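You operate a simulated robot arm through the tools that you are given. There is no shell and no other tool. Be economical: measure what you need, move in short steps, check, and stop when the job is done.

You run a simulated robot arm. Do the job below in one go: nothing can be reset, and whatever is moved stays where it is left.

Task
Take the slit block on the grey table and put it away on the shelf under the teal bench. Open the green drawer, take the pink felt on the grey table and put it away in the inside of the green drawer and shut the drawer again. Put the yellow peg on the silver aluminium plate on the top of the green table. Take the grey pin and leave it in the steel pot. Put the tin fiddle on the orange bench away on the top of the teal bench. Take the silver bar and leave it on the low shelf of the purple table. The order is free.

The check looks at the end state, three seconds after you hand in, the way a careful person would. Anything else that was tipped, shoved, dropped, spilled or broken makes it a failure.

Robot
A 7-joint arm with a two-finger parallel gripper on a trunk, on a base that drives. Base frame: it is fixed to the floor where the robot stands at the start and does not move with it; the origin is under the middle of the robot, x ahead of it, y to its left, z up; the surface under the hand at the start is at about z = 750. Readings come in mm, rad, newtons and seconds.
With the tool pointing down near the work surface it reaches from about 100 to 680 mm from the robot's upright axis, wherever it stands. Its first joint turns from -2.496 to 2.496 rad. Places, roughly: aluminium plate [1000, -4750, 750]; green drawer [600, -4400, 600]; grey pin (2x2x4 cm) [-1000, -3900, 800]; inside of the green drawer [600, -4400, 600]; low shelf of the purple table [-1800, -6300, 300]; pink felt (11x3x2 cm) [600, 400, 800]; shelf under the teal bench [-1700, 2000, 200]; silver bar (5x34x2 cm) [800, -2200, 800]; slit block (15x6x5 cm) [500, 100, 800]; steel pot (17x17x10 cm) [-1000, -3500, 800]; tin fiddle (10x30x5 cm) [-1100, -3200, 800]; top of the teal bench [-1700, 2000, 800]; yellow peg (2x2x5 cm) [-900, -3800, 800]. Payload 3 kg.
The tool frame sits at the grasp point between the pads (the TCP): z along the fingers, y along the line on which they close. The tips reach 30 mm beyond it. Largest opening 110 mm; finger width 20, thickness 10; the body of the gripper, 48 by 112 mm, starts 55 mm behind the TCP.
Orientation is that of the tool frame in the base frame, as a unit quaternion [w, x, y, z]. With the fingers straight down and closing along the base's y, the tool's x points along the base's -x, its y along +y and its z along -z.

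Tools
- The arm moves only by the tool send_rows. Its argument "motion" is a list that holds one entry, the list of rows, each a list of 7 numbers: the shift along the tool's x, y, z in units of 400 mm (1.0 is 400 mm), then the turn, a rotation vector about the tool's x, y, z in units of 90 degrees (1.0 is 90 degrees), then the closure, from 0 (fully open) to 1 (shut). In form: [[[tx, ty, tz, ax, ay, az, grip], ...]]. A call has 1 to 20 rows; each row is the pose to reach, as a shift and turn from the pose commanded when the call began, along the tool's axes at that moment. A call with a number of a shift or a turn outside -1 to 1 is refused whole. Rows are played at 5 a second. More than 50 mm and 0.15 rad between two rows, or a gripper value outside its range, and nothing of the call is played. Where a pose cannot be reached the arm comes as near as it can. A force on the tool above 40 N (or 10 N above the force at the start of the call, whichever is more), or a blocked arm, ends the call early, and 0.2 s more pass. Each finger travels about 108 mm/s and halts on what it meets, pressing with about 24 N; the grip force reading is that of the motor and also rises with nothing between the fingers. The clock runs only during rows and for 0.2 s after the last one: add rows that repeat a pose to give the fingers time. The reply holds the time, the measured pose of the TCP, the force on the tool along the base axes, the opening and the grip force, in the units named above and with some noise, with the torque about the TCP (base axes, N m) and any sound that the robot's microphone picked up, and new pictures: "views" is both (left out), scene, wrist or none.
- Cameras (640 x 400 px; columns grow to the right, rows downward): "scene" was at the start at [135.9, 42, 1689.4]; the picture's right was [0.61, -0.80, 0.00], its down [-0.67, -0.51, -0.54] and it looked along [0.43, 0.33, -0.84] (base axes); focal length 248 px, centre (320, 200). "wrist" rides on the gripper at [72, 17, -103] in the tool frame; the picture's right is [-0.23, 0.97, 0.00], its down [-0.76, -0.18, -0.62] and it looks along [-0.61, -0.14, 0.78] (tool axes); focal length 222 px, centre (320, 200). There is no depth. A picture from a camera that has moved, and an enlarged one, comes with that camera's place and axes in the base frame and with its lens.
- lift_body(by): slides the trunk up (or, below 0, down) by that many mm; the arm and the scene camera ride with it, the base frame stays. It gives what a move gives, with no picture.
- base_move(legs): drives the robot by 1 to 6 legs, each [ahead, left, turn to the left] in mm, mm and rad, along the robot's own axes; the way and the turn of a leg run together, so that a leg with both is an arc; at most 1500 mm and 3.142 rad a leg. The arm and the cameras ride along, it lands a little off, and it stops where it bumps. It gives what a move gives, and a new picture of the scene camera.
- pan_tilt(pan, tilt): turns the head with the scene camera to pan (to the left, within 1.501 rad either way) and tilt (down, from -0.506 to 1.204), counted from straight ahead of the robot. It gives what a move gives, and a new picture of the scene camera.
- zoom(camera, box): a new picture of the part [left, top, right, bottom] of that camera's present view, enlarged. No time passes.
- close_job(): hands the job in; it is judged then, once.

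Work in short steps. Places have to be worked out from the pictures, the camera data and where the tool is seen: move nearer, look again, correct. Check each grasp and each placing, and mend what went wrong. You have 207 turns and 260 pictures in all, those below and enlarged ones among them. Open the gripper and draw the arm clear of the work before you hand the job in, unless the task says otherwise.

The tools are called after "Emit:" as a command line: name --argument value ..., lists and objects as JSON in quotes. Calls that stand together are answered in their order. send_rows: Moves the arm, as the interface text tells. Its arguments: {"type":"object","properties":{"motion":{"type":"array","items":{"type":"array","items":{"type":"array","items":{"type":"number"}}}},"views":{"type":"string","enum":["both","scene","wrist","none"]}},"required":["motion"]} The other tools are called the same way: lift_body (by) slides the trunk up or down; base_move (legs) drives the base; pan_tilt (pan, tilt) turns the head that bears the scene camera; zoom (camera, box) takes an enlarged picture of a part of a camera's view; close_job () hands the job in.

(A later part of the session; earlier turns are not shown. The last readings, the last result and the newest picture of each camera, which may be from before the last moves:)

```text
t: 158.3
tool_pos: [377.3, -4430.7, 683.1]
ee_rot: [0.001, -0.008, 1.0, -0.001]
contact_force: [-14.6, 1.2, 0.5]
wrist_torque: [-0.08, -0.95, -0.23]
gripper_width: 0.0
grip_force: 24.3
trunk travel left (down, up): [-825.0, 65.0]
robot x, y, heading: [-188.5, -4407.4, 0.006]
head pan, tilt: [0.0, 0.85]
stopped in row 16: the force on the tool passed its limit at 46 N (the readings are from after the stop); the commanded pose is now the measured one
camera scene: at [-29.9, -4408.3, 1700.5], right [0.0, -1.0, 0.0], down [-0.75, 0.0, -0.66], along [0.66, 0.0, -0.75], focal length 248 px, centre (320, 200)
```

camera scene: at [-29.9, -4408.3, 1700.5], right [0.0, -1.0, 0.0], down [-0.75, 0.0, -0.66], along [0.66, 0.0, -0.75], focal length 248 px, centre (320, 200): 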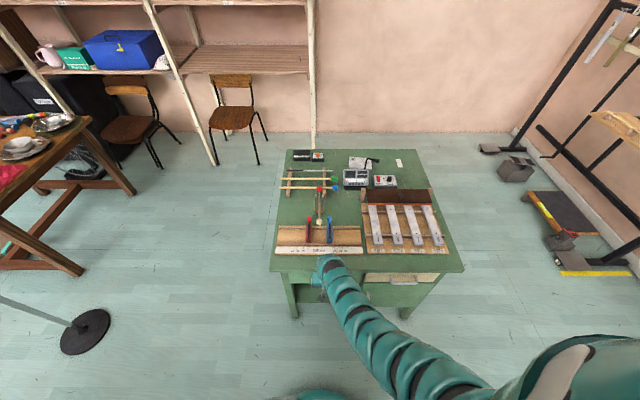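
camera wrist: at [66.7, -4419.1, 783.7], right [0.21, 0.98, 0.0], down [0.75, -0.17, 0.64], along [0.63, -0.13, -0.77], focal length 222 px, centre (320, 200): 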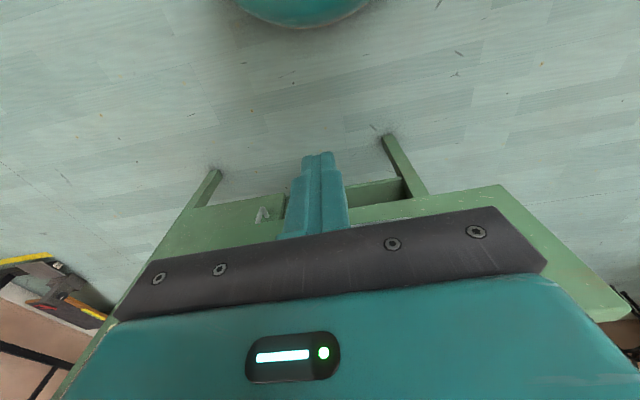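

Reached a stop at x≈377. I back off and inspect the drawer.

Emit:
send_rows --motion '[[[0.1, 0, 0, 0, 0, 0, 1], [0.2, 0, 0, 0, 0, 0, 1], [0.3, 0, 0, 0, 0, 0, 1], [0.4, 0, 0, 0, 0, 0, 1], [0.5, 0, 0, 0, 0, 0, 1], [0.5, 0, -0.1, 0, 0, 0, 0.8], [0.5, 0, -0.2, 0, 0, 0, 0.6], [0.5, 0, -0.3, 0, 0, 0, 0.5], [0.5, 0, -0.4, 0, 0, 0, 0.5], [0.5, 0, -0.5, 0, 0, 0, 0.5]]]' --views "none"

Emit:
zoom --camera "scene" --box '[260, 220, 420, 320]'

```text
t: 160.5
tool_pos: [176.6, -4433.8, 883.6]
ee_rot: [0.004, -0.007, 1.0, -0.001]
contact_force: [-0.3, -0.8, 0.3]
wrist_torque: [-0.01, 0.01, 0.0]
gripper_width: 55.1
grip_force: 0.1
trunk travel left (down, up): [-825.0, 65.0]
robot x, y, heading: [-186.7, -4409.2, -0.0]
head pan, tilt: [0.0, 0.85]
```

```text
4.00 times, centred on (340, 270) of scene
camera zoom: at [-28.6, -4408.1, 1700.2], right [0.0, -1.0, 0.0], down [-0.75, 0.0, -0.66], along [0.66, 0.0, -0.75], focal length 991 px, centre (240, -80)
```

zoom: 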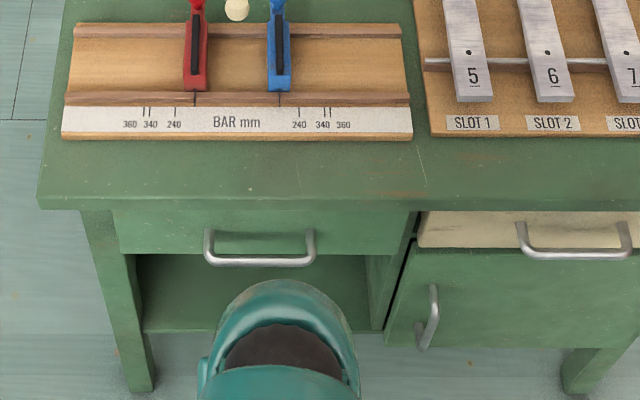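

The drawer is still ~10 mm open, and the torque (contact 65 mm above the TCP) shows the gripper body met the desk edge. I'll push the front panel directly with the tool tilted 45°.

Emit:
send_rows --motion '[[[-0.05, 0, 0.07, 0, -0.083, 0, 1], [-0.1, 0, 0.14, 0, -0.167, 0, 1], [-0.16, 0, 0.215, 0, -0.25, 0, 1], [-0.23, 0, 0.29, 0, -0.333, 0, 1], [-0.3, 0, 0.36, 0, -0.417, 0, 1], [-0.373, 0, 0.43, 0, -0.5, 0, 1], [-0.373, 0, 0.43, 0, -0.5, 0, 1]]]' --views "wrist"

Emit:
zoom --camera "scene" --box '[260, 220, 420, 320]'

```text
t: 162.1
tool_pos: [328.8, -4429.4, 711.3]
ee_rot: [0.387, -0.008, 0.922, 0.002]
contact_force: [-0.5, -0.2, 0.3]
wrist_torque: [0.03, 0.0, 0.01]
gripper_width: 0.0
grip_force: 24.2
trunk travel left (down, up): [-825.0, 65.0]
robot x, y, heading: [-187.7, -4410.8, 0.007]
head pan, tilt: [0.0, 0.85]
camera wrist: at [203.9, -4414.4, 732.0], right [0.14, 0.98, 0.16], down [0.09, -0.17, 0.98], along [0.99, -0.13, -0.12], focal length 222 px, centre (320, 200)
```

wrist: 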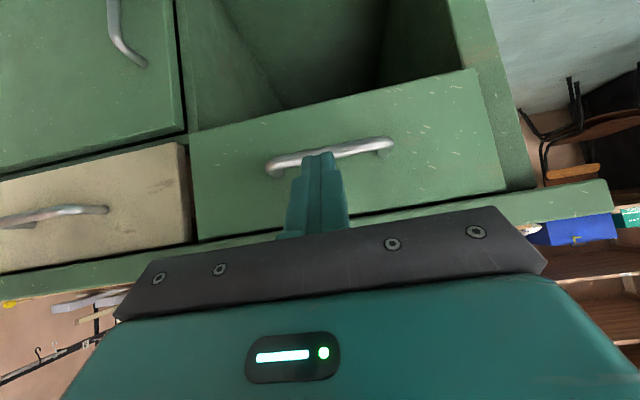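

```text
4.00 times, centred on (340, 270) of scene
camera zoom: at [-29.5, -4408.6, 1700.4], right [0.0, -1.0, 0.0], down [-0.75, 0.0, -0.66], along [0.66, 0.0, -0.75], focal length 991 px, centre (240, -80)
```

zoom: 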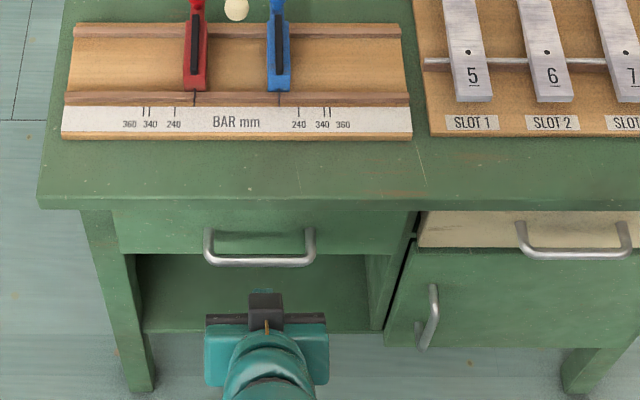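

Fingers point above the bar at the panel; I push forward with a 6 mm raise.

Emit:
send_rows --motion '[[[-0.05, 0, 0.03, 0, 0, 0, 1], [-0.09, 0, 0.07, 0, 0, 0, 1], [-0.12, 0, 0.1, 0, 0, 0, 1], [-0.14, 0, 0.12, 0, 0, 0, 1], [-0.15, 0, 0.13, 0, 0, 0, 1], [-0.16, 0, 0.14, 0, 0, 0, 1], [-0.17, 0, 0.15, 0, 0, 0, 1], [-0.18, 0, 0.16, 0, 0, 0, 1]]]' --views "wrist"

Emit:
zoom --camera "scene" --box '[260, 220, 420, 320]'

```text
t: 163.7
tool_pos: [408.5, -4428.6, 714.2]
ee_rot: [0.382, -0.007, 0.924, 0.002]
contact_force: [-27.3, -0.5, 18.3]
wrist_torque: [-0.14, -0.12, -0.11]
gripper_width: 0.0
grip_force: 24.0
trunk travel left (down, up): [-825.0, 65.0]
robot x, y, heading: [-184.2, -4405.7, 0.006]
head pan, tilt: [0.0, 0.85]
stopped in row 7: the force on the tool passed its limit at 45 N (the readings are from after the stop); the commanded pose is now the measured one
camera wrist: at [285.2, -4413.7, 736.5], right [0.15, 0.98, 0.16], down [0.1, -0.17, 0.98], along [0.98, -0.13, -0.13], focal length 222 px, centre (320, 200)
```

wrist: 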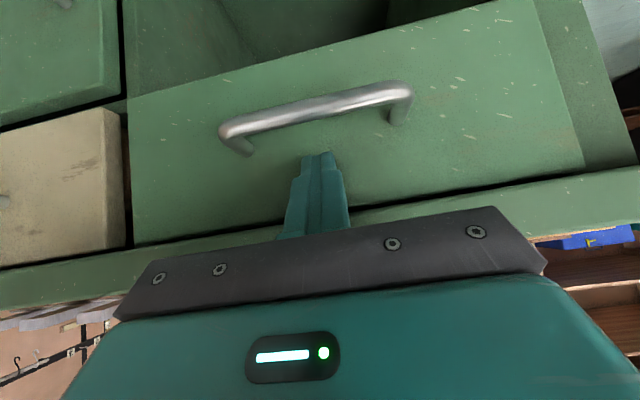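

```text
4.00 times, centred on (340, 270) of scene
camera zoom: at [-32.7, -4408.6, 1700.8], right [0.0, -1.0, 0.0], down [-0.75, 0.0, -0.66], along [0.66, 0.0, -0.75], focal length 991 px, centre (240, -80)
```

zoom: 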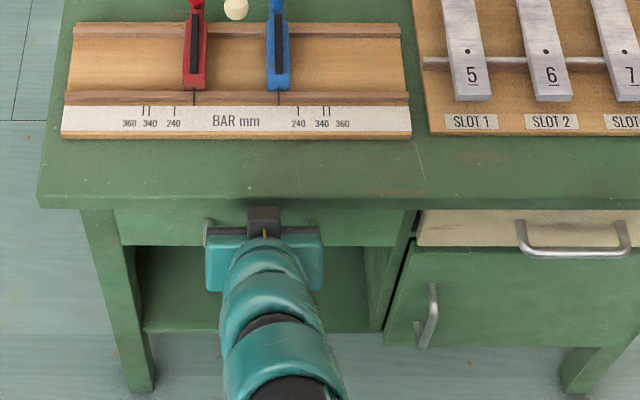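

The drawer's lower edge is back at its original line: shut. I retract and set the tool vertical, high.

Emit:
send_rows --motion '[[[0.08, 0, -0.08, 0, 0, 0, 1], [0.16, 0, -0.16, 0, 0, 0, 1], [0.22, 0, -0.26, 0, 0.083, 0, 0.8], [0.2, 0, -0.36, 0, 0.167, 0, 0.6], [0.14, 0, -0.44, 0, 0.25, 0, 0.5], [0.08, 0, -0.52, 0, 0.333, 0, 0.5], [0.02, 0, -0.58, 0, 0.417, 0, 0.5], [-0.02, 0, -0.62, 0, 0.5, 0, 0.5], [-0.02, 0, -0.62, 0, 0.5, 0, 0.5]]]' --views "none"

Emit:
zoom --camera "scene" --box '[260, 220, 420, 320]'

```text
t: 165.7
tool_pos: [243.7, -4432.0, 895.4]
ee_rot: [-0.002, -0.008, 1.0, 0.0]
contact_force: [-0.6, 0.4, 0.3]
wrist_torque: [-0.01, 0.02, -0.01]
gripper_width: 54.8
grip_force: 0.0
trunk travel left (down, up): [-825.0, 65.0]
robot x, y, heading: [-186.3, -4408.3, -0.0]
head pan, tilt: [0.0, 0.85]
```

```text
4.00 times, centred on (340, 270) of scene
camera zoom: at [-29.7, -4409.6, 1700.3], right [0.0, -1.0, 0.0], down [-0.75, 0.0, -0.66], along [0.66, 0.0, -0.75], focal length 991 px, centre (240, -80)
```

zoom: 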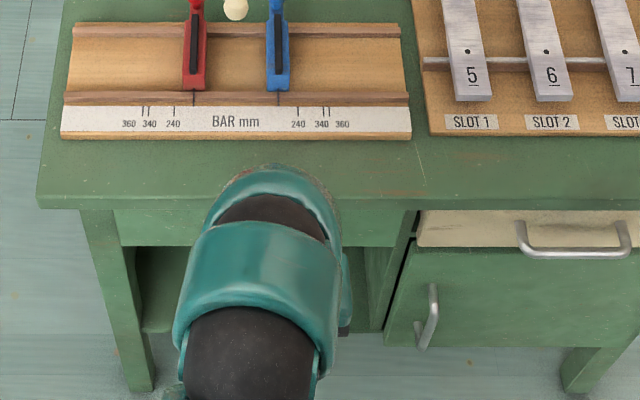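

Drawer is shut and nothing else moved. Next I go to the orange bench, facing west at y≈−3850.

Emit:
base_move --legs '[[-170, 0, 0], [0, 0, 1.571], [560, 0, 0], [0, 0, 1.571]]'

```text
t: 177.6
tool_pos: [-790.1, -3843.4, 895.8]
ee_rot: [-0.002, 1.0, 0.02, 0.001]
contact_force: [-0.1, -0.8, 0.6]
wrist_torque: [0.0, 0.02, 0.02]
gripper_width: 55.0
grip_force: 0.0
trunk travel left (down, up): [-825.0, 65.0]
robot x, y, heading: [-360.5, -3854.6, -3.116]
head pan, tilt: [0.0, 0.85]
camera scene: at [-515.8, -3860.8, 1700.3], right [-0.03, 1.0, 0.0], down [0.75, 0.02, -0.66], along [-0.66, -0.02, -0.75], focal length 248 px, centre (320, 200)
```

scene: 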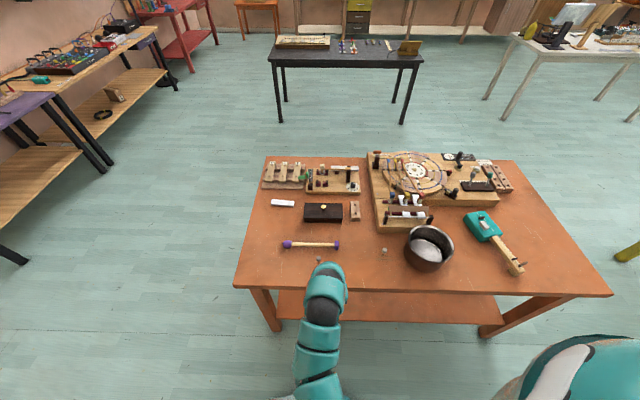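

Emit:
zoom --camera "scene" --box '[240, 190, 460, 300]'

```text
2.91 times, centred on (350, 245) of scene
camera zoom: at [-515.8, -3860.8, 1700.3], right [-0.03, 1.0, 0.0], down [0.75, 0.02, -0.66], along [-0.66, -0.02, -0.75], focal length 721 px, centre (233, 69)
```

zoom: 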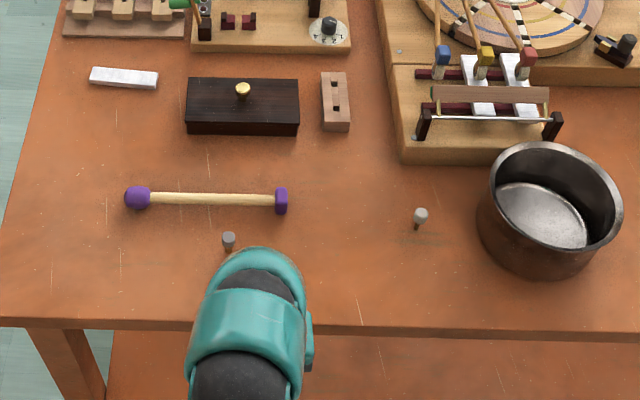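

Two small grey-topped pieces are visible and the yellow peg is probably hidden beneath the arm. I check with the wrist camera.

Emit:
zoom --camera "wrist" --box '[0, 0, 640, 400]'

Emit:
zoom --camera "scene" --box '[300, 235, 400, 285]'

```text
1.00 times, centred on (320, 200) of wrist (not enlarged: the box is as wide or as high as the picture)
camera zoom: at [-716.6, -3857.6, 999.5], right [-0.19, -0.98, 0.0], down [-0.77, 0.15, 0.62], along [-0.61, 0.12, -0.78], focal length 222 px, centre (320, 200)
```

zoom: 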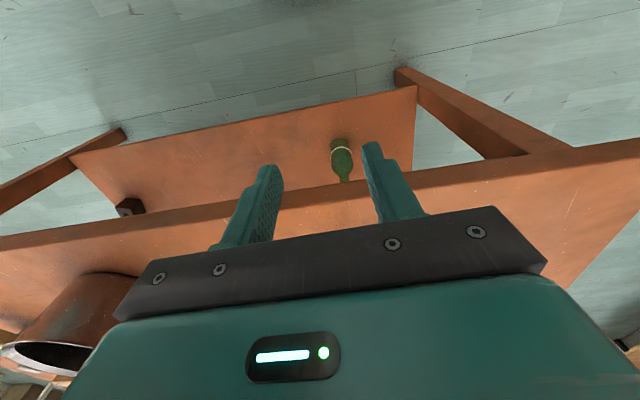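

```text
6.40 times, centred on (350, 260) of scene
camera zoom: at [-515.8, -3860.8, 1700.3], right [-0.03, 1.0, 0.0], down [0.75, 0.02, -0.66], along [-0.66, -0.02, -0.75], focal length 1586 px, centre (128, -184)
```

zoom: 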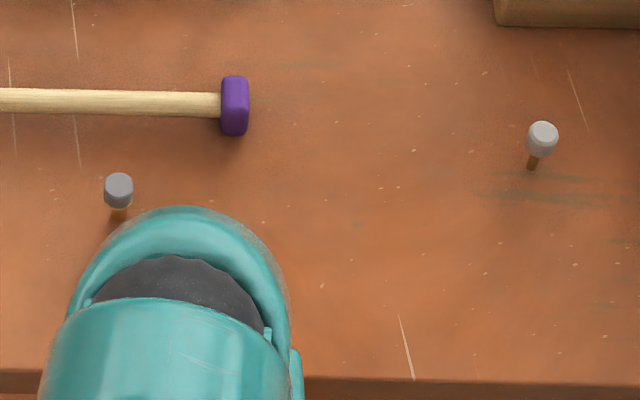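

The darker grey piece at (−997,−3883) matches the listed pin. I drive 80 mm closer and hover over it to look.

Emit:
base_move --legs '[[80, 0, -0.025]]'

Emit:
send_rows --motion '[[[-0.06, 0.02, 0, 0, 0, 0, 0.5], [-0.12, 0.04, 0, 0, 0, 0, 0.5], [-0.18, 0.06, 0, 0, 0, 0, 0.5], [-0.22, 0.07, 0, 0, 0, 0, 0.5], [-0.22, 0.07, 0, 0, 0, 0, 0.5]]]' --views "wrist"

```text
t: 178.7
tool_pos: [-869.0, -3833.8, 895.1]
ee_rot: [-0.002, 1.0, 0.007, 0.001]
contact_force: [0.4, 0.0, 0.1]
wrist_torque: [0.03, -0.01, -0.02]
gripper_width: 55.2
grip_force: 0.0
trunk travel left (down, up): [-825.0, 65.0]
robot x, y, heading: [-438.1, -3857.6, -3.136]
head pan, tilt: [0.0, 0.85]
camera scene: at [-597.0, -3858.1, 1700.1], right [0.0, 1.0, 0.0], down [0.75, 0.0, -0.66], along [-0.66, 0.0, -0.75], focal length 248 px, centre (320, 200)
```

scene: 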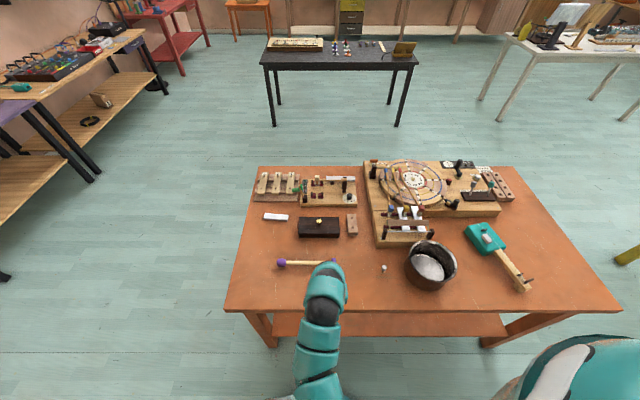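

```text
t: 179.9
tool_pos: [-955.9, -3862.0, 896.1]
ee_rot: [-0.002, 1.0, 0.007, 0.0]
contact_force: [0.3, -0.2, 0.5]
wrist_torque: [-0.01, 0.03, 0.0]
gripper_width: 55.0
grip_force: 0.0
trunk travel left (down, up): [-825.0, 65.0]
robot x, y, heading: [-437.8, -3861.0, -3.14]
head pan, tilt: [0.0, 0.85]
camera wrist: at [-883.6, -3878.2, 999.2], right [-0.21, -0.98, 0.0], down [-0.76, 0.17, 0.62], along [-0.61, 0.14, -0.78], focal length 222 px, centre (320, 200)
```

wrist: 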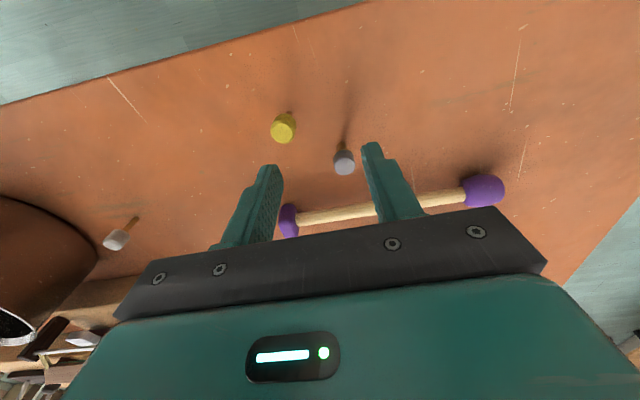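

Wrist view shows the grey pin at (−1000,−3877), the yellow peg at (−951,−3829), and a white pin to the side. I go over the grey pin and descend partway to verify.

Emit:
send_rows --motion '[[[-0.055, 0.02, 0, 0, 0, 0, 0.6], [-0.11, 0.039, 0.05, 0, 0, 0, 0.6], [-0.11, 0.039, 0.12, 0, 0, 0, 0.6], [-0.11, 0.039, 0.12, 0, 0, 0, 0.6]]]' --views "wrist"

```text
t: 180.9
tool_pos: [-999.9, -3878.5, 845.7]
ee_rot: [-0.001, 1.0, 0.007, 0.001]
contact_force: [-0.8, 1.3, -0.4]
wrist_torque: [-0.01, 0.0, -0.02]
gripper_width: 44.1
grip_force: 0.1
trunk travel left (down, up): [-825.0, 65.0]
robot x, y, heading: [-436.3, -3856.9, -3.14]
head pan, tilt: [0.0, 0.85]
camera wrist: at [-929.2, -3894.7, 950.0], right [-0.21, -0.98, 0.0], down [-0.76, 0.17, 0.62], along [-0.61, 0.14, -0.78], focal length 222 px, centre (320, 200)
```

wrist: 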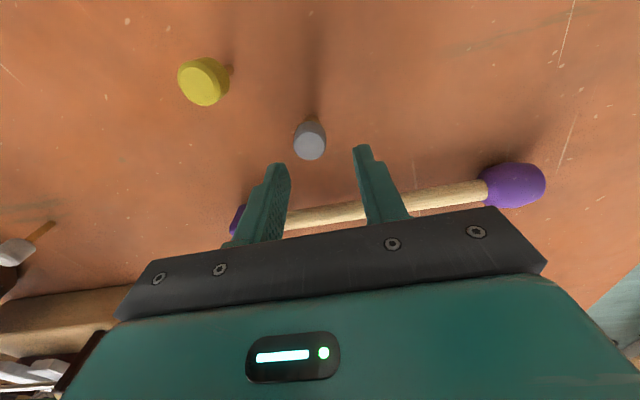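

Pin is 8 mm to the side; correct, descend to 788, grip and lift.

Emit:
send_rows --motion '[[[0.006, -0.02, 0.0, 0, 0, 0, 0.6], [0.006, -0.02, 0.08, 0, 0, 0, 0.6], [0.006, -0.02, 0.142, 0, 0, 0, 0.6], [0.006, -0.02, 0.142, 0, 0, 0, 0.8], [0.006, -0.02, 0.142, 0, 0, 0, 1], [0.006, -0.02, 0.142, 0, 0, 0, 1], [0.006, -0.02, 0.142, 0, 0, 0, 1], [0.006, -0.02, 0.05, 0, 0, 0, 1], [0.006, -0.02, -0.05, 0, 0, 0, 1], [0.006, -0.02, -0.15, 0, 0, 0, 1], [0.006, -0.02, -0.25, 0, 0, 0, 1], [0.006, -0.02, -0.3, 0, 0, 0, 1]]]' --views "wrist"

```text
t: 181.5
tool_pos: [-995.2, -3871.4, 829.9]
ee_rot: [-0.002, 1.0, 0.008, 0.002]
contact_force: [28.4, 6.4, 34.9]
wrist_torque: [-0.62, -0.54, 0.46]
gripper_width: 40.4
grip_force: 0.1
trunk travel left (down, up): [-825.0, 65.0]
robot x, y, heading: [-435.6, -3855.2, -3.14]
head pan, tilt: [0.0, 0.85]
stopped in row 2: the force on the tool passed its limit at 110 N (the readings are from after the stop); the commanded pose is now the measured one
camera wrist: at [-923.8, -3887.4, 933.6], right [-0.21, -0.98, 0.0], down [-0.77, 0.17, 0.62], along [-0.61, 0.13, -0.78], focal length 222 px, centre (320, 200)
```

wrist: 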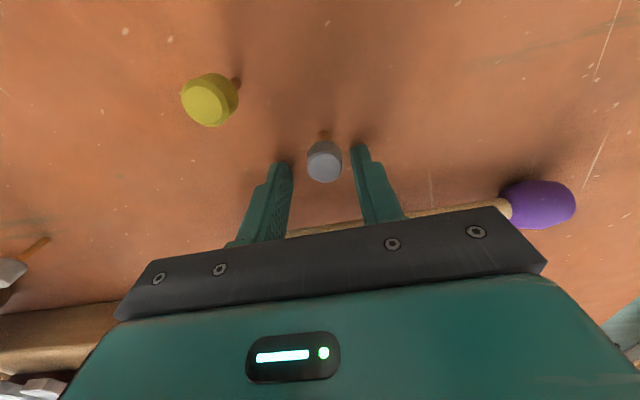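

The bench top is at z≈799 (higher than assumed); I touched it with the tips. Recomputed, the pin is at (−978,−3879). I lift slightly, shift and grip.

Emit:
send_rows --motion '[[[0, 0, -0.06, 0, 0, 0, 0.6], [0, 0, -0.15, 0, 0, 0, 0.6], [0.0425, 0.0175, -0.15, 0, 0, 0, 0.6], [0.0425, 0.0175, -0.15, 0, 0, 0, 0.6]]]' --views "wrist"

```text
t: 182.5
tool_pos: [-983.7, -3878.7, 887.9]
ee_rot: [-0.001, 1.0, 0.007, 0.001]
contact_force: [-0.5, -0.4, -0.4]
wrist_torque: [0.02, -0.04, 0.01]
gripper_width: 44.0
grip_force: 0.1
trunk travel left (down, up): [-825.0, 65.0]
robot x, y, heading: [-434.5, -3856.1, -3.145]
head pan, tilt: [0.0, 0.85]
camera wrist: at [-911.6, -3893.6, 991.2], right [-0.21, -0.98, 0.0], down [-0.77, 0.17, 0.62], along [-0.61, 0.14, -0.78], focal length 222 px, centre (320, 200)
```

wrist: 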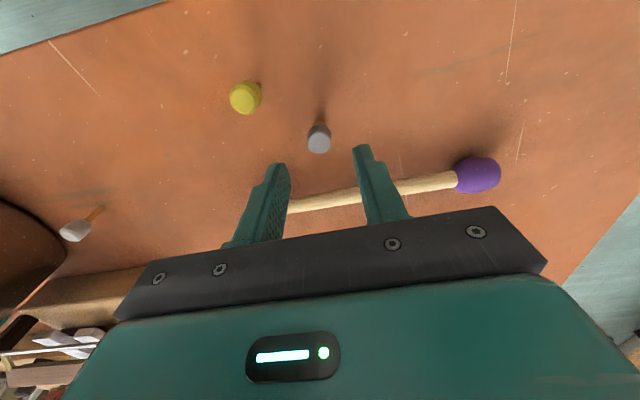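

Pin now at (−976,−3877). Shift 7 mm, descend to 834, grip and lift.

Emit:
send_rows --motion '[[[0.018, -0.004, 0.03, 0, 0, 0, 0.6], [0.018, -0.004, 0.08, 0, 0, 0, 0.6], [0.018, -0.004, 0.115, 0, 0, 0, 0.6], [0.018, -0.004, 0.132, 0, 0, 0, 0.6], [0.018, -0.004, 0.132, 0, 0, 0, 0.8], [0.018, -0.004, 0.132, 0, 0, 0, 1], [0.018, -0.004, 0.132, 0, 0, 0, 1], [0.018, -0.004, 0.132, 0, 0, 0, 1], [0.018, -0.004, 0.05, 0, 0, 0, 1], [0.018, -0.004, -0.05, 0, 0, 0, 1], [0.018, -0.004, -0.15, 0, 0, 0, 1], [0.018, -0.004, -0.25, 0, 0, 0, 1]]]' --views "wrist"

```text
t: 185.1
tool_pos: [-975.1, -3877.0, 986.3]
ee_rot: [-0.001, 1.0, 0.007, 0.001]
contact_force: [0.2, -0.2, -0.2]
wrist_torque: [-0.02, 0.0, 0.01]
gripper_width: 16.7
grip_force: 23.8
trunk travel left (down, up): [-825.0, 65.0]
robot x, y, heading: [-438.9, -3855.0, -3.14]
head pan, tilt: [0.0, 0.85]
camera wrist: at [-902.5, -3893.0, 1090.5], right [-0.21, -0.98, 0.0], down [-0.77, 0.16, 0.62], along [-0.61, 0.14, -0.78], focal length 222 px, centre (320, 200)
```

wrist: 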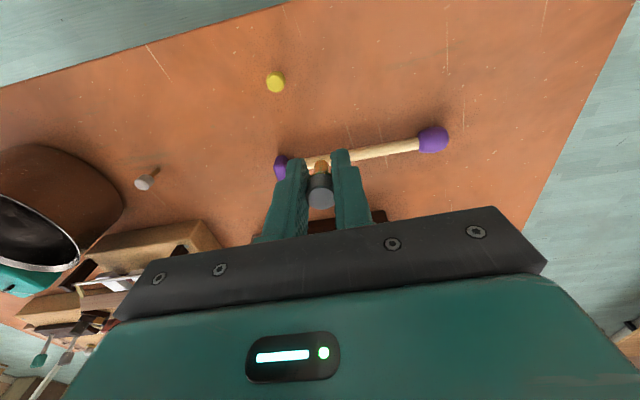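

Pin held (16.7 mm). I strafe the base right 350 mm toward the pot.

Emit:
base_move --legs '[[0, -380, 0]]'

Emit:
zoom --camera "wrist" --box '[0, 0, 640, 400]'

```text
t: 187.5
tool_pos: [-977.9, -3499.2, 987.7]
ee_rot: [-0.001, 1.0, 0.011, 0.001]
contact_force: [-0.3, 0.8, 0.0]
wrist_torque: [-0.01, 0.03, 0.03]
gripper_width: 16.7
grip_force: 24.8
trunk travel left (down, up): [-825.0, 65.0]
robot x, y, heading: [-441.5, -3475.3, -3.131]
head pan, tilt: [0.0, 0.85]
camera scene: at [-597.9, -3476.5, 1700.2], right [-0.01, 1.0, 0.0], down [0.75, 0.01, -0.66], along [-0.66, -0.01, -0.75], focal length 248 px, centre (320, 200)
```

scene: 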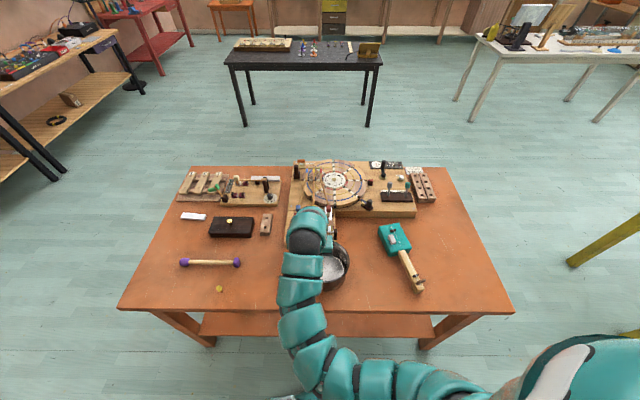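

```text
1.00 times, centred on (320, 200) of wrist (not enlarged: the box is as wide or as high as the picture)
camera zoom: at [-905.2, -3514.3, 1090.2], right [-0.21, -0.98, 0.0], down [-0.77, 0.16, 0.62], along [-0.61, 0.13, -0.78], focal length 222 px, centre (320, 200)
```

zoom: 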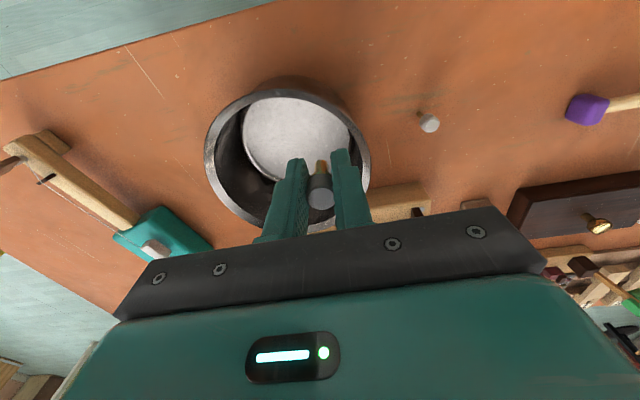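

Pot centre is at about (−1005,−3460). I move over it, lower to 860 inside, open and rise.

Emit:
send_rows --motion '[[[-0.034, -0.05, 0, 0, 0, 0, 1], [-0.067, -0.097, 0, 0, 0, 0, 1], [-0.067, -0.097, 0.1, 0, 0, 0, 1], [-0.067, -0.097, 0.2, 0, 0, 0, 1], [-0.067, -0.097, 0.28, 0, 0, 0, 1], [-0.067, -0.097, 0.317, 0, 0, 0, 1], [-0.067, -0.097, 0.317, 0, 0, 0, 1]]]' --views "wrist"

```text
t: 189.1
tool_pos: [-1005.2, -3460.9, 859.2]
ee_rot: [-0.002, 1.0, 0.012, 0.001]
contact_force: [0.8, -0.3, 0.0]
wrist_torque: [0.03, 0.0, 0.0]
gripper_width: 16.9
grip_force: 23.5
trunk travel left (down, up): [-825.0, 65.0]
robot x, y, heading: [-440.0, -3470.2, -3.133]
head pan, tilt: [0.0, 0.85]
camera wrist: at [-931.9, -3477.0, 962.7], right [-0.21, -0.98, 0.0], down [-0.77, 0.16, 0.62], along [-0.61, 0.13, -0.78], focal length 222 px, centre (320, 200)
```

wrist: 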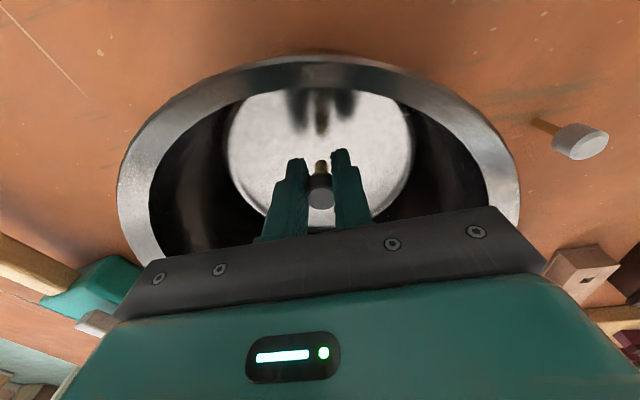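

Centred inside the pot. Lower 6 mm, open, rise.

Emit:
send_rows --motion '[[[0, 0, 0.015, 0, 0, 0, 1], [0, 0, 0.015, 0, 0, 0, 0.8], [0, 0, 0.015, 0, 0, 0, 0.65], [0, 0, 0.015, 0, 0, 0, 0.65], [0, 0, -0.08, 0, 0, 0, 0.65], [0, 0, -0.18, 0, 0, 0, 0.65], [0, 0, -0.28, 0, 0, 0, 0.65], [0, 0, -0.35, 0, 0, 0, 0.65]]]' --views "wrist"

```text
t: 190.9
tool_pos: [-1006.0, -3462.1, 1000.8]
ee_rot: [-0.001, 1.0, 0.012, 0.001]
contact_force: [-0.6, 0.8, -0.2]
wrist_torque: [0.01, 0.0, 0.04]
gripper_width: 38.7
grip_force: 0.0
trunk travel left (down, up): [-825.0, 65.0]
robot x, y, heading: [-440.8, -3476.5, -3.129]
head pan, tilt: [0.0, 0.85]
camera wrist: at [-933.3, -3476.6, 1103.7], right [-0.2, -0.98, 0.0], down [-0.77, 0.16, 0.62], along [-0.61, 0.13, -0.78], focal length 222 px, centre (320, 200)
```

wrist: 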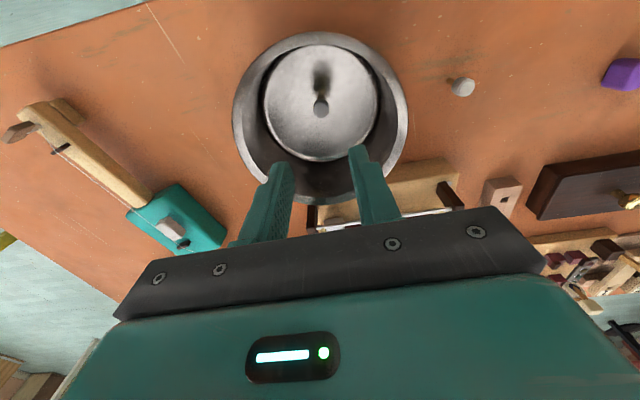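

Pin stands in the pot. Now strafe back for the yellow peg at about (−936,−3841).

Emit:
base_move --legs '[[0, 380, 0]]'

Emit:
send_rows --motion '[[[0.06, 0, 0.06, 0, 0, 0, 0.6], [0.12, 0, 0.12, 0, 0, 0, 0.6], [0.155, 0, 0.2, 0, 0, 0, 0.6], [0.155, 0, 0.25, 0, 0, 0, 0.6], [0.155, 0, 0.25, 0, 0, 0, 0.6]]]' --views "wrist"

```text
t: 193.3
tool_pos: [-999.8, -3853.5, 1001.3]
ee_rot: [-0.003, 1.0, 0.015, 0.002]
contact_force: [0.2, -0.6, -0.4]
wrist_torque: [0.0, 0.0, -0.04]
gripper_width: 38.3
grip_force: 0.0
trunk travel left (down, up): [-825.0, 65.0]
robot x, y, heading: [-437.8, -3859.0, -3.123]
head pan, tilt: [0.0, 0.85]
camera scene: at [-592.1, -3866.0, 1700.3], right [-0.02, 1.0, 0.0], down [0.75, 0.01, -0.66], along [-0.66, -0.01, -0.75], focal length 248 px, centre (320, 200)
```

scene: 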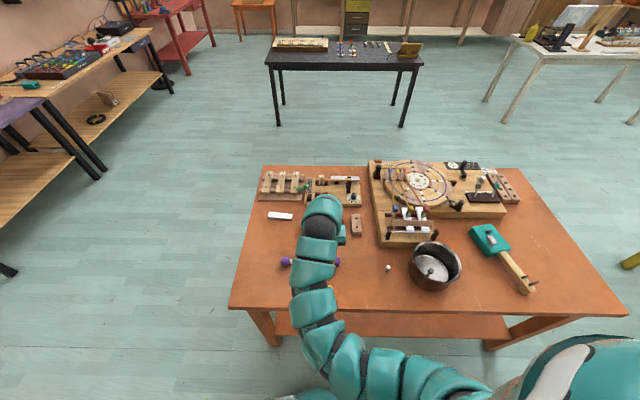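

```text
t: 194.5
tool_pos: [-937.3, -3849.9, 899.3]
ee_rot: [-0.002, 1.0, 0.016, 0.001]
contact_force: [0.2, -0.2, 0.0]
wrist_torque: [-0.02, -0.02, -0.05]
gripper_width: 44.1
grip_force: 0.1
trunk travel left (down, up): [-825.0, 65.0]
robot x, y, heading: [-431.7, -3863.1, -3.122]
head pan, tilt: [0.0, 0.85]
camera wrist: at [-864.6, -3864.4, 1003.0], right [-0.2, -0.98, 0.0], down [-0.77, 0.15, 0.62], along [-0.61, 0.13, -0.78], focal length 222 px, centre (320, 200)
```

wrist: 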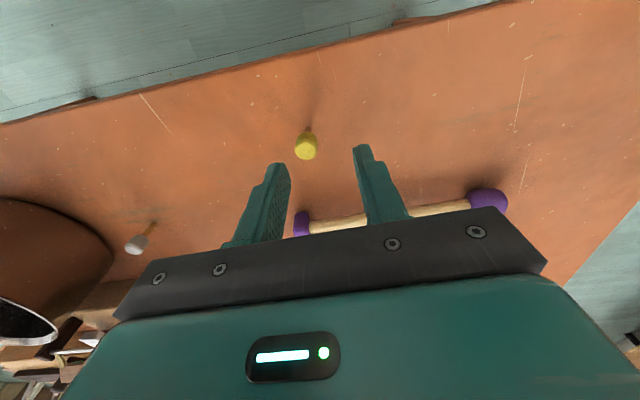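

Peg at (−933,−3838). Correct, descend to 838, grip and lift.

Emit:
send_rows --motion '[[[0.01, -0.03, 0.0, 0, 0, 0, 0.6], [0.01, -0.03, 0.06, 0, 0, 0, 0.6], [0.01, -0.03, 0.12, 0, 0, 0, 0.6], [0.01, -0.03, 0.152, 0, 0, 0, 0.6], [0.01, -0.03, 0.152, 0, 0, 0, 0.8], [0.01, -0.03, 0.152, 0, 0, 0, 1], [0.01, -0.03, 0.152, 0, 0, 0, 1], [0.01, -0.03, 0.152, 0, 0, 0, 1], [0.01, -0.03, 0.05, 0, 0, 0, 1], [0.01, -0.03, -0.05, 0, 0, 0, 1], [0.06, -0.03, -0.14, 0, 0, 0, 1], [0.14, -0.03, -0.2, 0, 0, 0, 1]]]' --views "wrist"

```text
t: 197.1
tool_pos: [-881.3, -3836.7, 982.6]
ee_rot: [-0.001, 1.0, 0.015, 0.001]
contact_force: [0.4, -0.2, -0.5]
wrist_torque: [-0.02, 0.03, -0.02]
gripper_width: 16.2
grip_force: 23.8
trunk travel left (down, up): [-825.0, 65.0]
robot x, y, heading: [-434.0, -3857.3, -3.122]
head pan, tilt: [0.0, 0.85]
camera wrist: at [-807.9, -3850.7, 1085.7], right [-0.2, -0.98, 0.0], down [-0.77, 0.15, 0.62], along [-0.61, 0.13, -0.78], focal length 222 px, centre (320, 200)
```

wrist: 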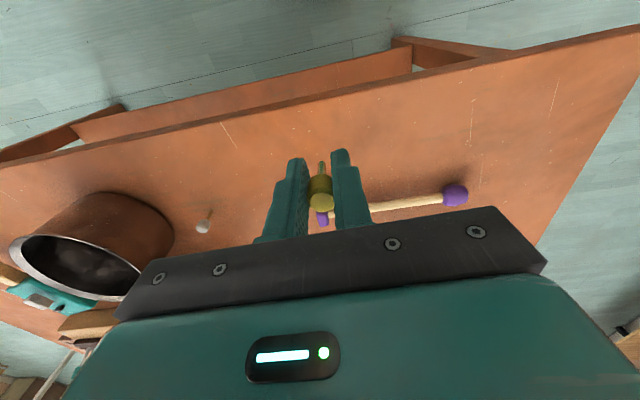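

Peg held by its head. I reverse east along y≈−3720, north of the desk, keeping my heading west.

Emit:
base_move --legs '[[-200, 0, -0.02], [0, -140, 0], [-1500, 0, 0], [-270, 0, 0]]'

```text
t: 208.4
tool_pos: [1135.9, -3679.9, 982.1]
ee_rot: [-0.002, 1.0, 0.009, 0.0]
contact_force: [1.2, 0.0, -0.2]
wrist_torque: [0.01, 0.01, 0.03]
gripper_width: 16.6
grip_force: 23.1
trunk travel left (down, up): [-825.0, 65.0]
robot x, y, heading: [1579.1, -3710.7, -3.129]
head pan, tilt: [0.0, 0.85]
camera scene: at [1426.2, -3712.2, 1700.4], right [-0.01, 1.0, 0.0], down [0.75, 0.01, -0.66], along [-0.66, 0.0, -0.75], focal length 248 px, centre (320, 200)
```

scene: 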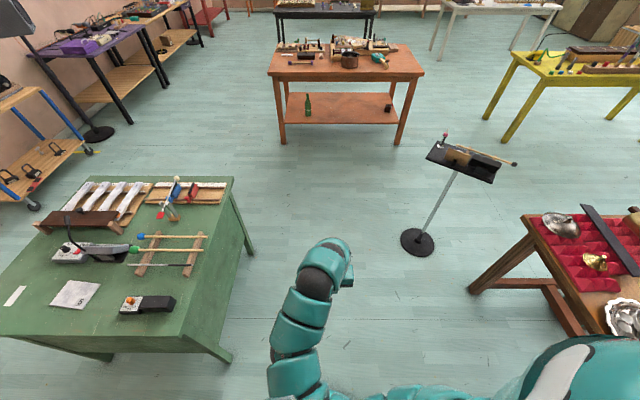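

Plate, tuner and mic arm seen at left. I sidestep south around the desk's corner to face the plate from the east.

Emit:
base_move --legs '[[0, 250, -0.013], [-120, 300, 0], [0, 370, 0]]'

Emit:
zoom --camera "wrist" --box '[0, 0, 640, 400]'

```text
t: 211.7
tool_pos: [1229.7, -4177.3, 981.5]
ee_rot: [-0.001, 1.0, 0.011, 0.001]
contact_force: [0.1, -0.1, 0.2]
wrist_torque: [0.02, -0.04, 0.01]
gripper_width: 16.6
grip_force: 23.6
trunk travel left (down, up): [-825.0, 65.0]
robot x, y, heading: [1676.4, -4205.2, -3.135]
head pan, tilt: [0.0, 0.85]
stopped in leg 2: the robot was blocked; the commanded pose is now the measured one
camera scene: at [1518.6, -4207.5, 1700.1], right [-0.01, 1.0, 0.0], down [0.75, 0.01, -0.66], along [-0.66, -0.01, -0.75], focal length 248 px, centre (320, 200)
```

scene: 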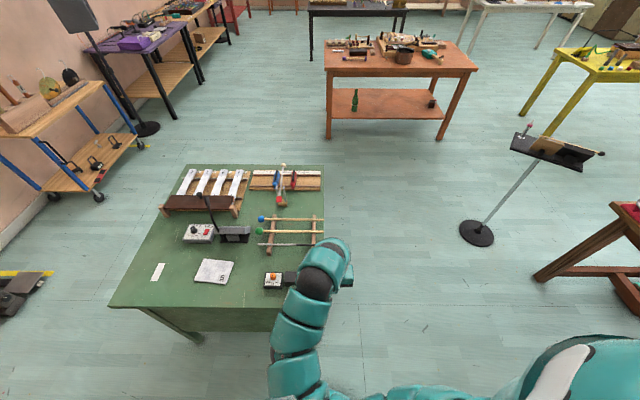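

```text
1.00 times, centred on (320, 200) of wrist (not enlarged: the box is as wide or as high as the picture)
camera zoom: at [1302.6, -4192.4, 1084.8], right [-0.2, -0.98, 0.0], down [-0.77, 0.16, 0.62], along [-0.61, 0.13, -0.78], focal length 222 px, centre (320, 200)
```

zoom: 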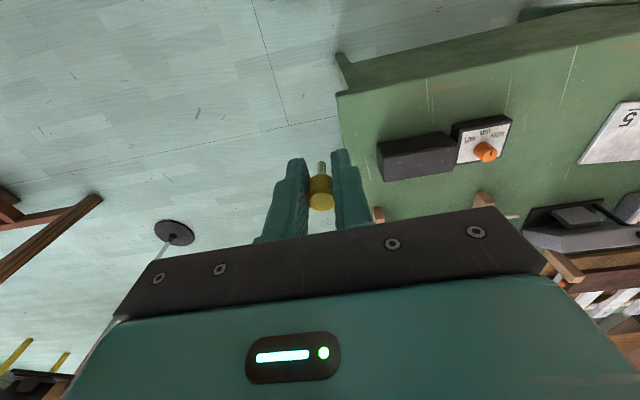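

Blocked at (1676,−4205). I look to the left (south) and check what is near.

Emit:
pan_tilt --pan 1.5 --tilt 0.95

Emit:
pan_tilt --pan -1.5 --tilt 0.95

```text
t: 213.3
tool_pos: [1232.0, -4177.0, 982.0]
ee_rot: [-0.001, 1.0, 0.014, 0.0]
contact_force: [-0.2, -0.3, 0.0]
wrist_torque: [-0.03, 0.0, -0.01]
gripper_width: 16.8
grip_force: 24.2
trunk travel left (down, up): [-825.0, 65.0]
robot x, y, heading: [1676.2, -4203.5, -3.129]
head pan, tilt: [1.499, 0.949]
camera scene: at [1594.6, -4279.6, 1692.8], right [-1.0, 0.06, 0.0], down [0.05, 0.81, -0.58], along [-0.03, -0.58, -0.81], focal length 248 px, centre (320, 200)
```

scene: 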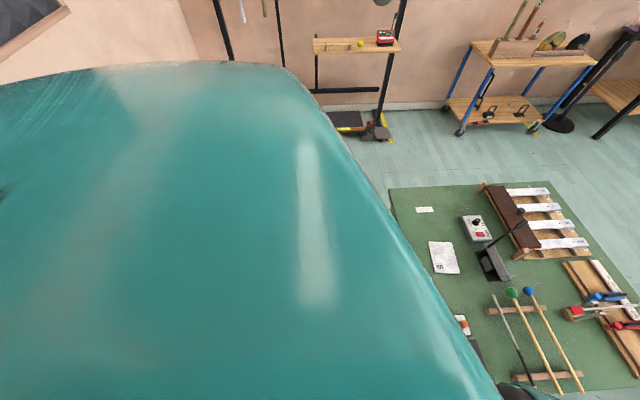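

```text
t: 215.9
tool_pos: [1231.8, -4178.2, 982.0]
ee_rot: [0.0, 1.0, 0.013, 0.001]
contact_force: [-0.6, 0.1, -0.4]
wrist_torque: [0.03, -0.02, 0.02]
gripper_width: 16.3
grip_force: 23.6
trunk travel left (down, up): [-825.0, 65.0]
robot x, y, heading: [1676.5, -4210.1, -3.131]
head pan, tilt: [-1.499, 0.949]
camera scene: at [1592.7, -4134.4, 1692.7], right [1.0, 0.08, 0.0], down [0.07, -0.81, -0.58], along [-0.05, 0.58, -0.81], focal length 248 px, centre (320, 200)
```

scene: 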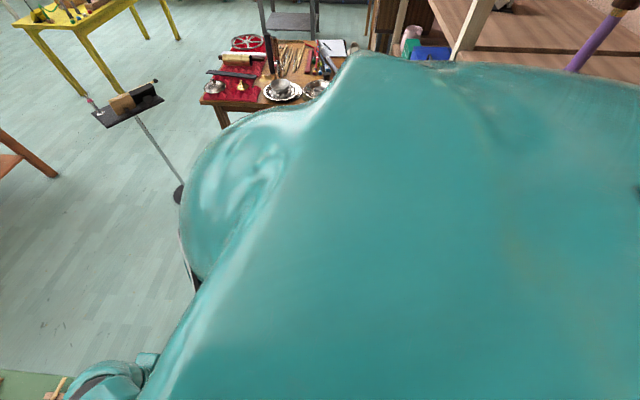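

The robot's bulky back met the shelving behind. I step forward 80 mm, then continue south.

Emit:
base_move --legs '[[80, 0, 0], [0, 440, 0]]'

Emit:
pan_tilt --pan 0 --tilt 1.0

```text
t: 219.3
tool_pos: [1159.1, -4631.3, 981.9]
ee_rot: [-0.001, 1.0, 0.015, 0.001]
contact_force: [0.0, -1.5, -1.3]
wrist_torque: [-0.02, 0.01, 0.02]
gripper_width: 16.6
grip_force: 23.5
trunk travel left (down, up): [-825.0, 65.0]
robot x, y, heading: [1607.7, -4656.4, -3.126]
head pan, tilt: [-1.499, 0.949]
camera scene: at [1518.9, -4586.0, 1692.8], right [1.0, 0.09, 0.0], down [0.07, -0.81, -0.58], along [-0.05, 0.58, -0.81], focal length 248 px, centre (320, 200)
```

scene: 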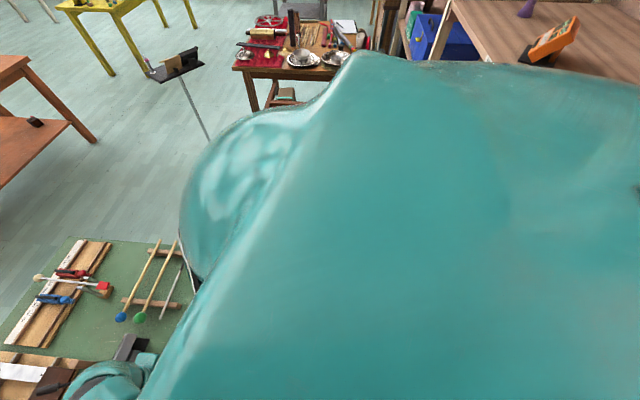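

```text
t: 220.9
tool_pos: [1158.0, -4630.2, 982.5]
ee_rot: [-0.001, 1.0, 0.015, 0.001]
contact_force: [-0.3, -0.9, -0.8]
wrist_torque: [-0.01, -0.02, 0.01]
gripper_width: 16.6
grip_force: 24.2
trunk travel left (down, up): [-825.0, 65.0]
robot x, y, heading: [1603.0, -4656.0, -3.124]
head pan, tilt: [0.0, 1.0]
camera scene: at [1455.7, -4658.7, 1689.1], right [-0.02, 1.0, 0.0], down [0.84, 0.01, -0.54], along [-0.54, -0.01, -0.84], focal length 248 px, centre (320, 200)
```

scene: 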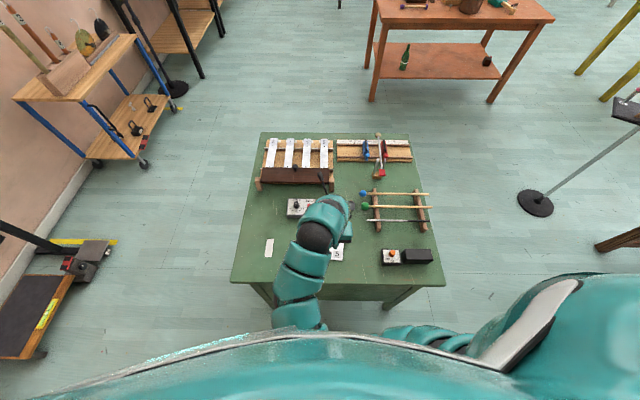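

In position. Check the plate with the wrist camera.

Emit:
zoom --camera "wrist" --box '[0, 0, 640, 400]'

```text
1.00 times, centred on (320, 200) of wrist (not enlarged: the box is as wide or as high as the picture)
camera zoom: at [1230.5, -4644.9, 1085.1], right [-0.2, -0.98, 0.0], down [-0.77, 0.15, 0.62], along [-0.61, 0.12, -0.78], focal length 222 px, centre (320, 200)
```

zoom: 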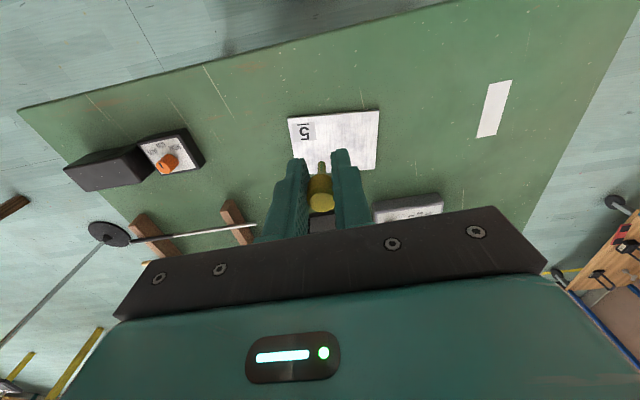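

Plate spans x≈1025–1130, y −4581..−4710. I aim for (1092,−4622), away from the mic, and lower to ~830.

Emit:
send_rows --motion '[[[-0.082, -0.012, 0, 0, 0, 0, 1], [-0.164, -0.025, 0, 0, 0, 0, 1], [-0.164, -0.025, 0.1, 0, 0, 0, 1], [-0.164, -0.025, 0.2, 0, 0, 0, 1], [-0.164, -0.025, 0.3, 0, 0, 0, 1], [-0.164, -0.025, 0.38, 0, 0, 0, 1]]]' --views "both"

```text
t: 222.3
tool_pos: [1091.9, -4622.5, 829.9]
ee_rot: [0.0, 1.0, 0.015, 0.002]
contact_force: [-0.8, 0.5, 0.6]
wrist_torque: [0.01, 0.01, -0.02]
gripper_width: 16.7
grip_force: 23.9
trunk travel left (down, up): [-825.0, 65.0]
robot x, y, heading: [1600.0, -4658.3, -3.128]
head pan, tilt: [0.0, 1.0]
camera scene: at [1455.4, -4658.6, 1689.1], right [-0.02, 1.0, 0.0], down [0.84, 0.01, -0.54], along [-0.54, -0.01, -0.84], focal length 248 px, centre (320, 200)
camera wrist: at [1164.6, -4636.0, 932.0], right [-0.2, -0.98, 0.0], down [-0.77, 0.15, 0.62], along [-0.61, 0.12, -0.78], focal length 222 px, centre (320, 200)
```

scene: 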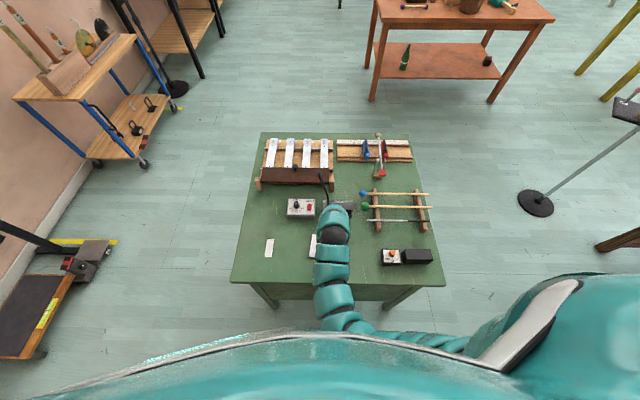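
wrist: 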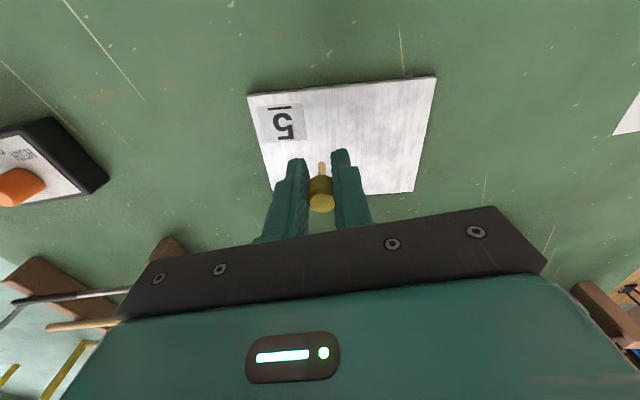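

The stem will land mid-plate. Lower gently to contact.

Emit:
send_rows --motion '[[[0, 0, 0.03, 0, 0, 0, 1], [0, 0, 0.045, 0, 0, 0, 1], [0, 0, 0.05, 0, 0, 0, 1], [0, 0, 0.055, 0, 0, 0, 1], [0, 0, 0.06, 0, 0, 0, 1], [0, 0, 0.06, 0, 0, 0, 1]]]' --views "wrist"

```text
t: 223.7
tool_pos: [1092.1, -4622.8, 806.7]
ee_rot: [-0.001, 1.0, 0.016, 0.001]
contact_force: [-1.0, 0.3, 0.4]
wrist_torque: [0.02, 0.01, -0.05]
gripper_width: 16.6
grip_force: 24.1
trunk travel left (down, up): [-825.0, 65.0]
robot x, y, heading: [1608.0, -4653.2, -3.122]
head pan, tilt: [0.0, 1.0]
camera wrist: at [1165.0, -4637.0, 908.9], right [-0.2, -0.98, 0.0], down [-0.77, 0.15, 0.62], along [-0.61, 0.12, -0.78], focal length 222 px, centre (320, 200)
```

wrist: 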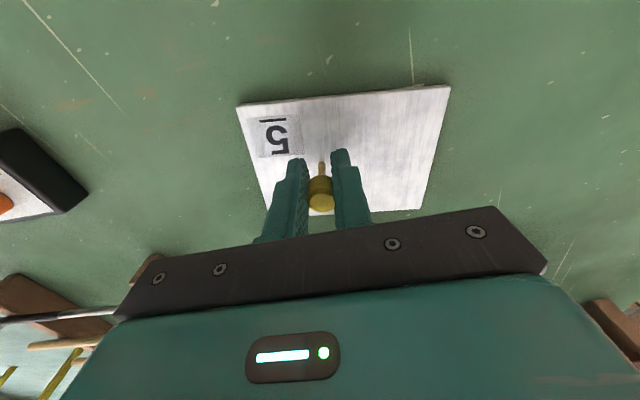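

No contact yet at 807; continue in 2 mm steps.

Emit:
send_rows --motion '[[[0, 0, 0.005, 0, 0, 0, 1], [0, 0, 0.01, 0, 0, 0, 1], [0, 0, 0.014, 0, 0, 0, 1], [0, 0, 0.014, 0, 0, 0, 1]]]' --views "none"

```text
t: 224.7
tool_pos: [1091.7, -4621.2, 800.7]
ee_rot: [-0.002, 1.0, 0.015, 0.0]
contact_force: [-4.2, -1.6, 21.5]
wrist_torque: [-0.04, 0.25, 0.01]
gripper_width: 16.6
grip_force: 23.8
trunk travel left (down, up): [-825.0, 65.0]
robot x, y, heading: [1603.8, -4655.9, -3.125]
head pan, tilt: [0.0, 1.0]
```

Contact (21 N). Ease 1 mm, open gently, rise straight up.

Emit:
send_rows --motion '[[[0, 0, -0.003, 0, 0, 0, 1], [0, 0, -0.003, 0, 0, 0, 0.88], [0, 0, -0.003, 0, 0, 0, 0.78], [0, 0, -0.003, 0, 0, 0, 0.65], [0, 0, -0.003, 0, 0, 0, 0.65], [0, 0, -0.06, 0, 0, 0, 0.65], [0, 0, -0.15, 0, 0, 0, 0.65], [0, 0, -0.25, 0, 0, 0, 0.65], [0, 0, -0.35, 0, 0, 0, 0.65], [0, 0, -0.45, 0, 0, 0, 0.65]]]' --views "wrist"

```text
t: 226.9
tool_pos: [1089.8, -4622.5, 980.4]
ee_rot: [-0.001, 1.0, 0.015, 0.002]
contact_force: [0.2, -0.4, 0.5]
wrist_torque: [0.03, 0.01, 0.0]
gripper_width: 38.5
grip_force: 0.0
trunk travel left (down, up): [-825.0, 65.0]
robot x, y, heading: [1602.2, -4655.1, -3.124]
head pan, tilt: [0.0, 1.0]
camera wrist: at [1162.9, -4637.4, 1083.6], right [-0.2, -0.98, 0.0], down [-0.77, 0.15, 0.62], along [-0.61, 0.12, -0.78], focal length 222 px, centre (320, 200)
```

wrist: 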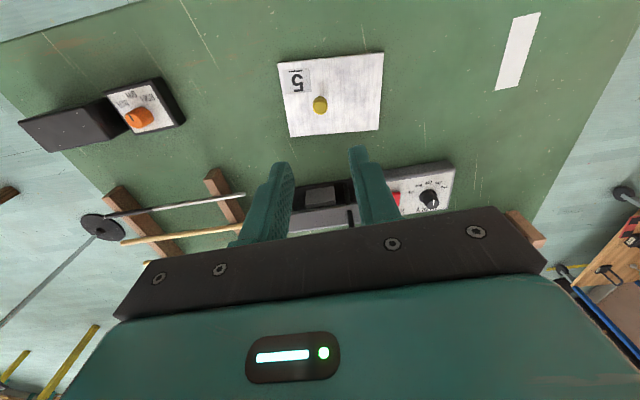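

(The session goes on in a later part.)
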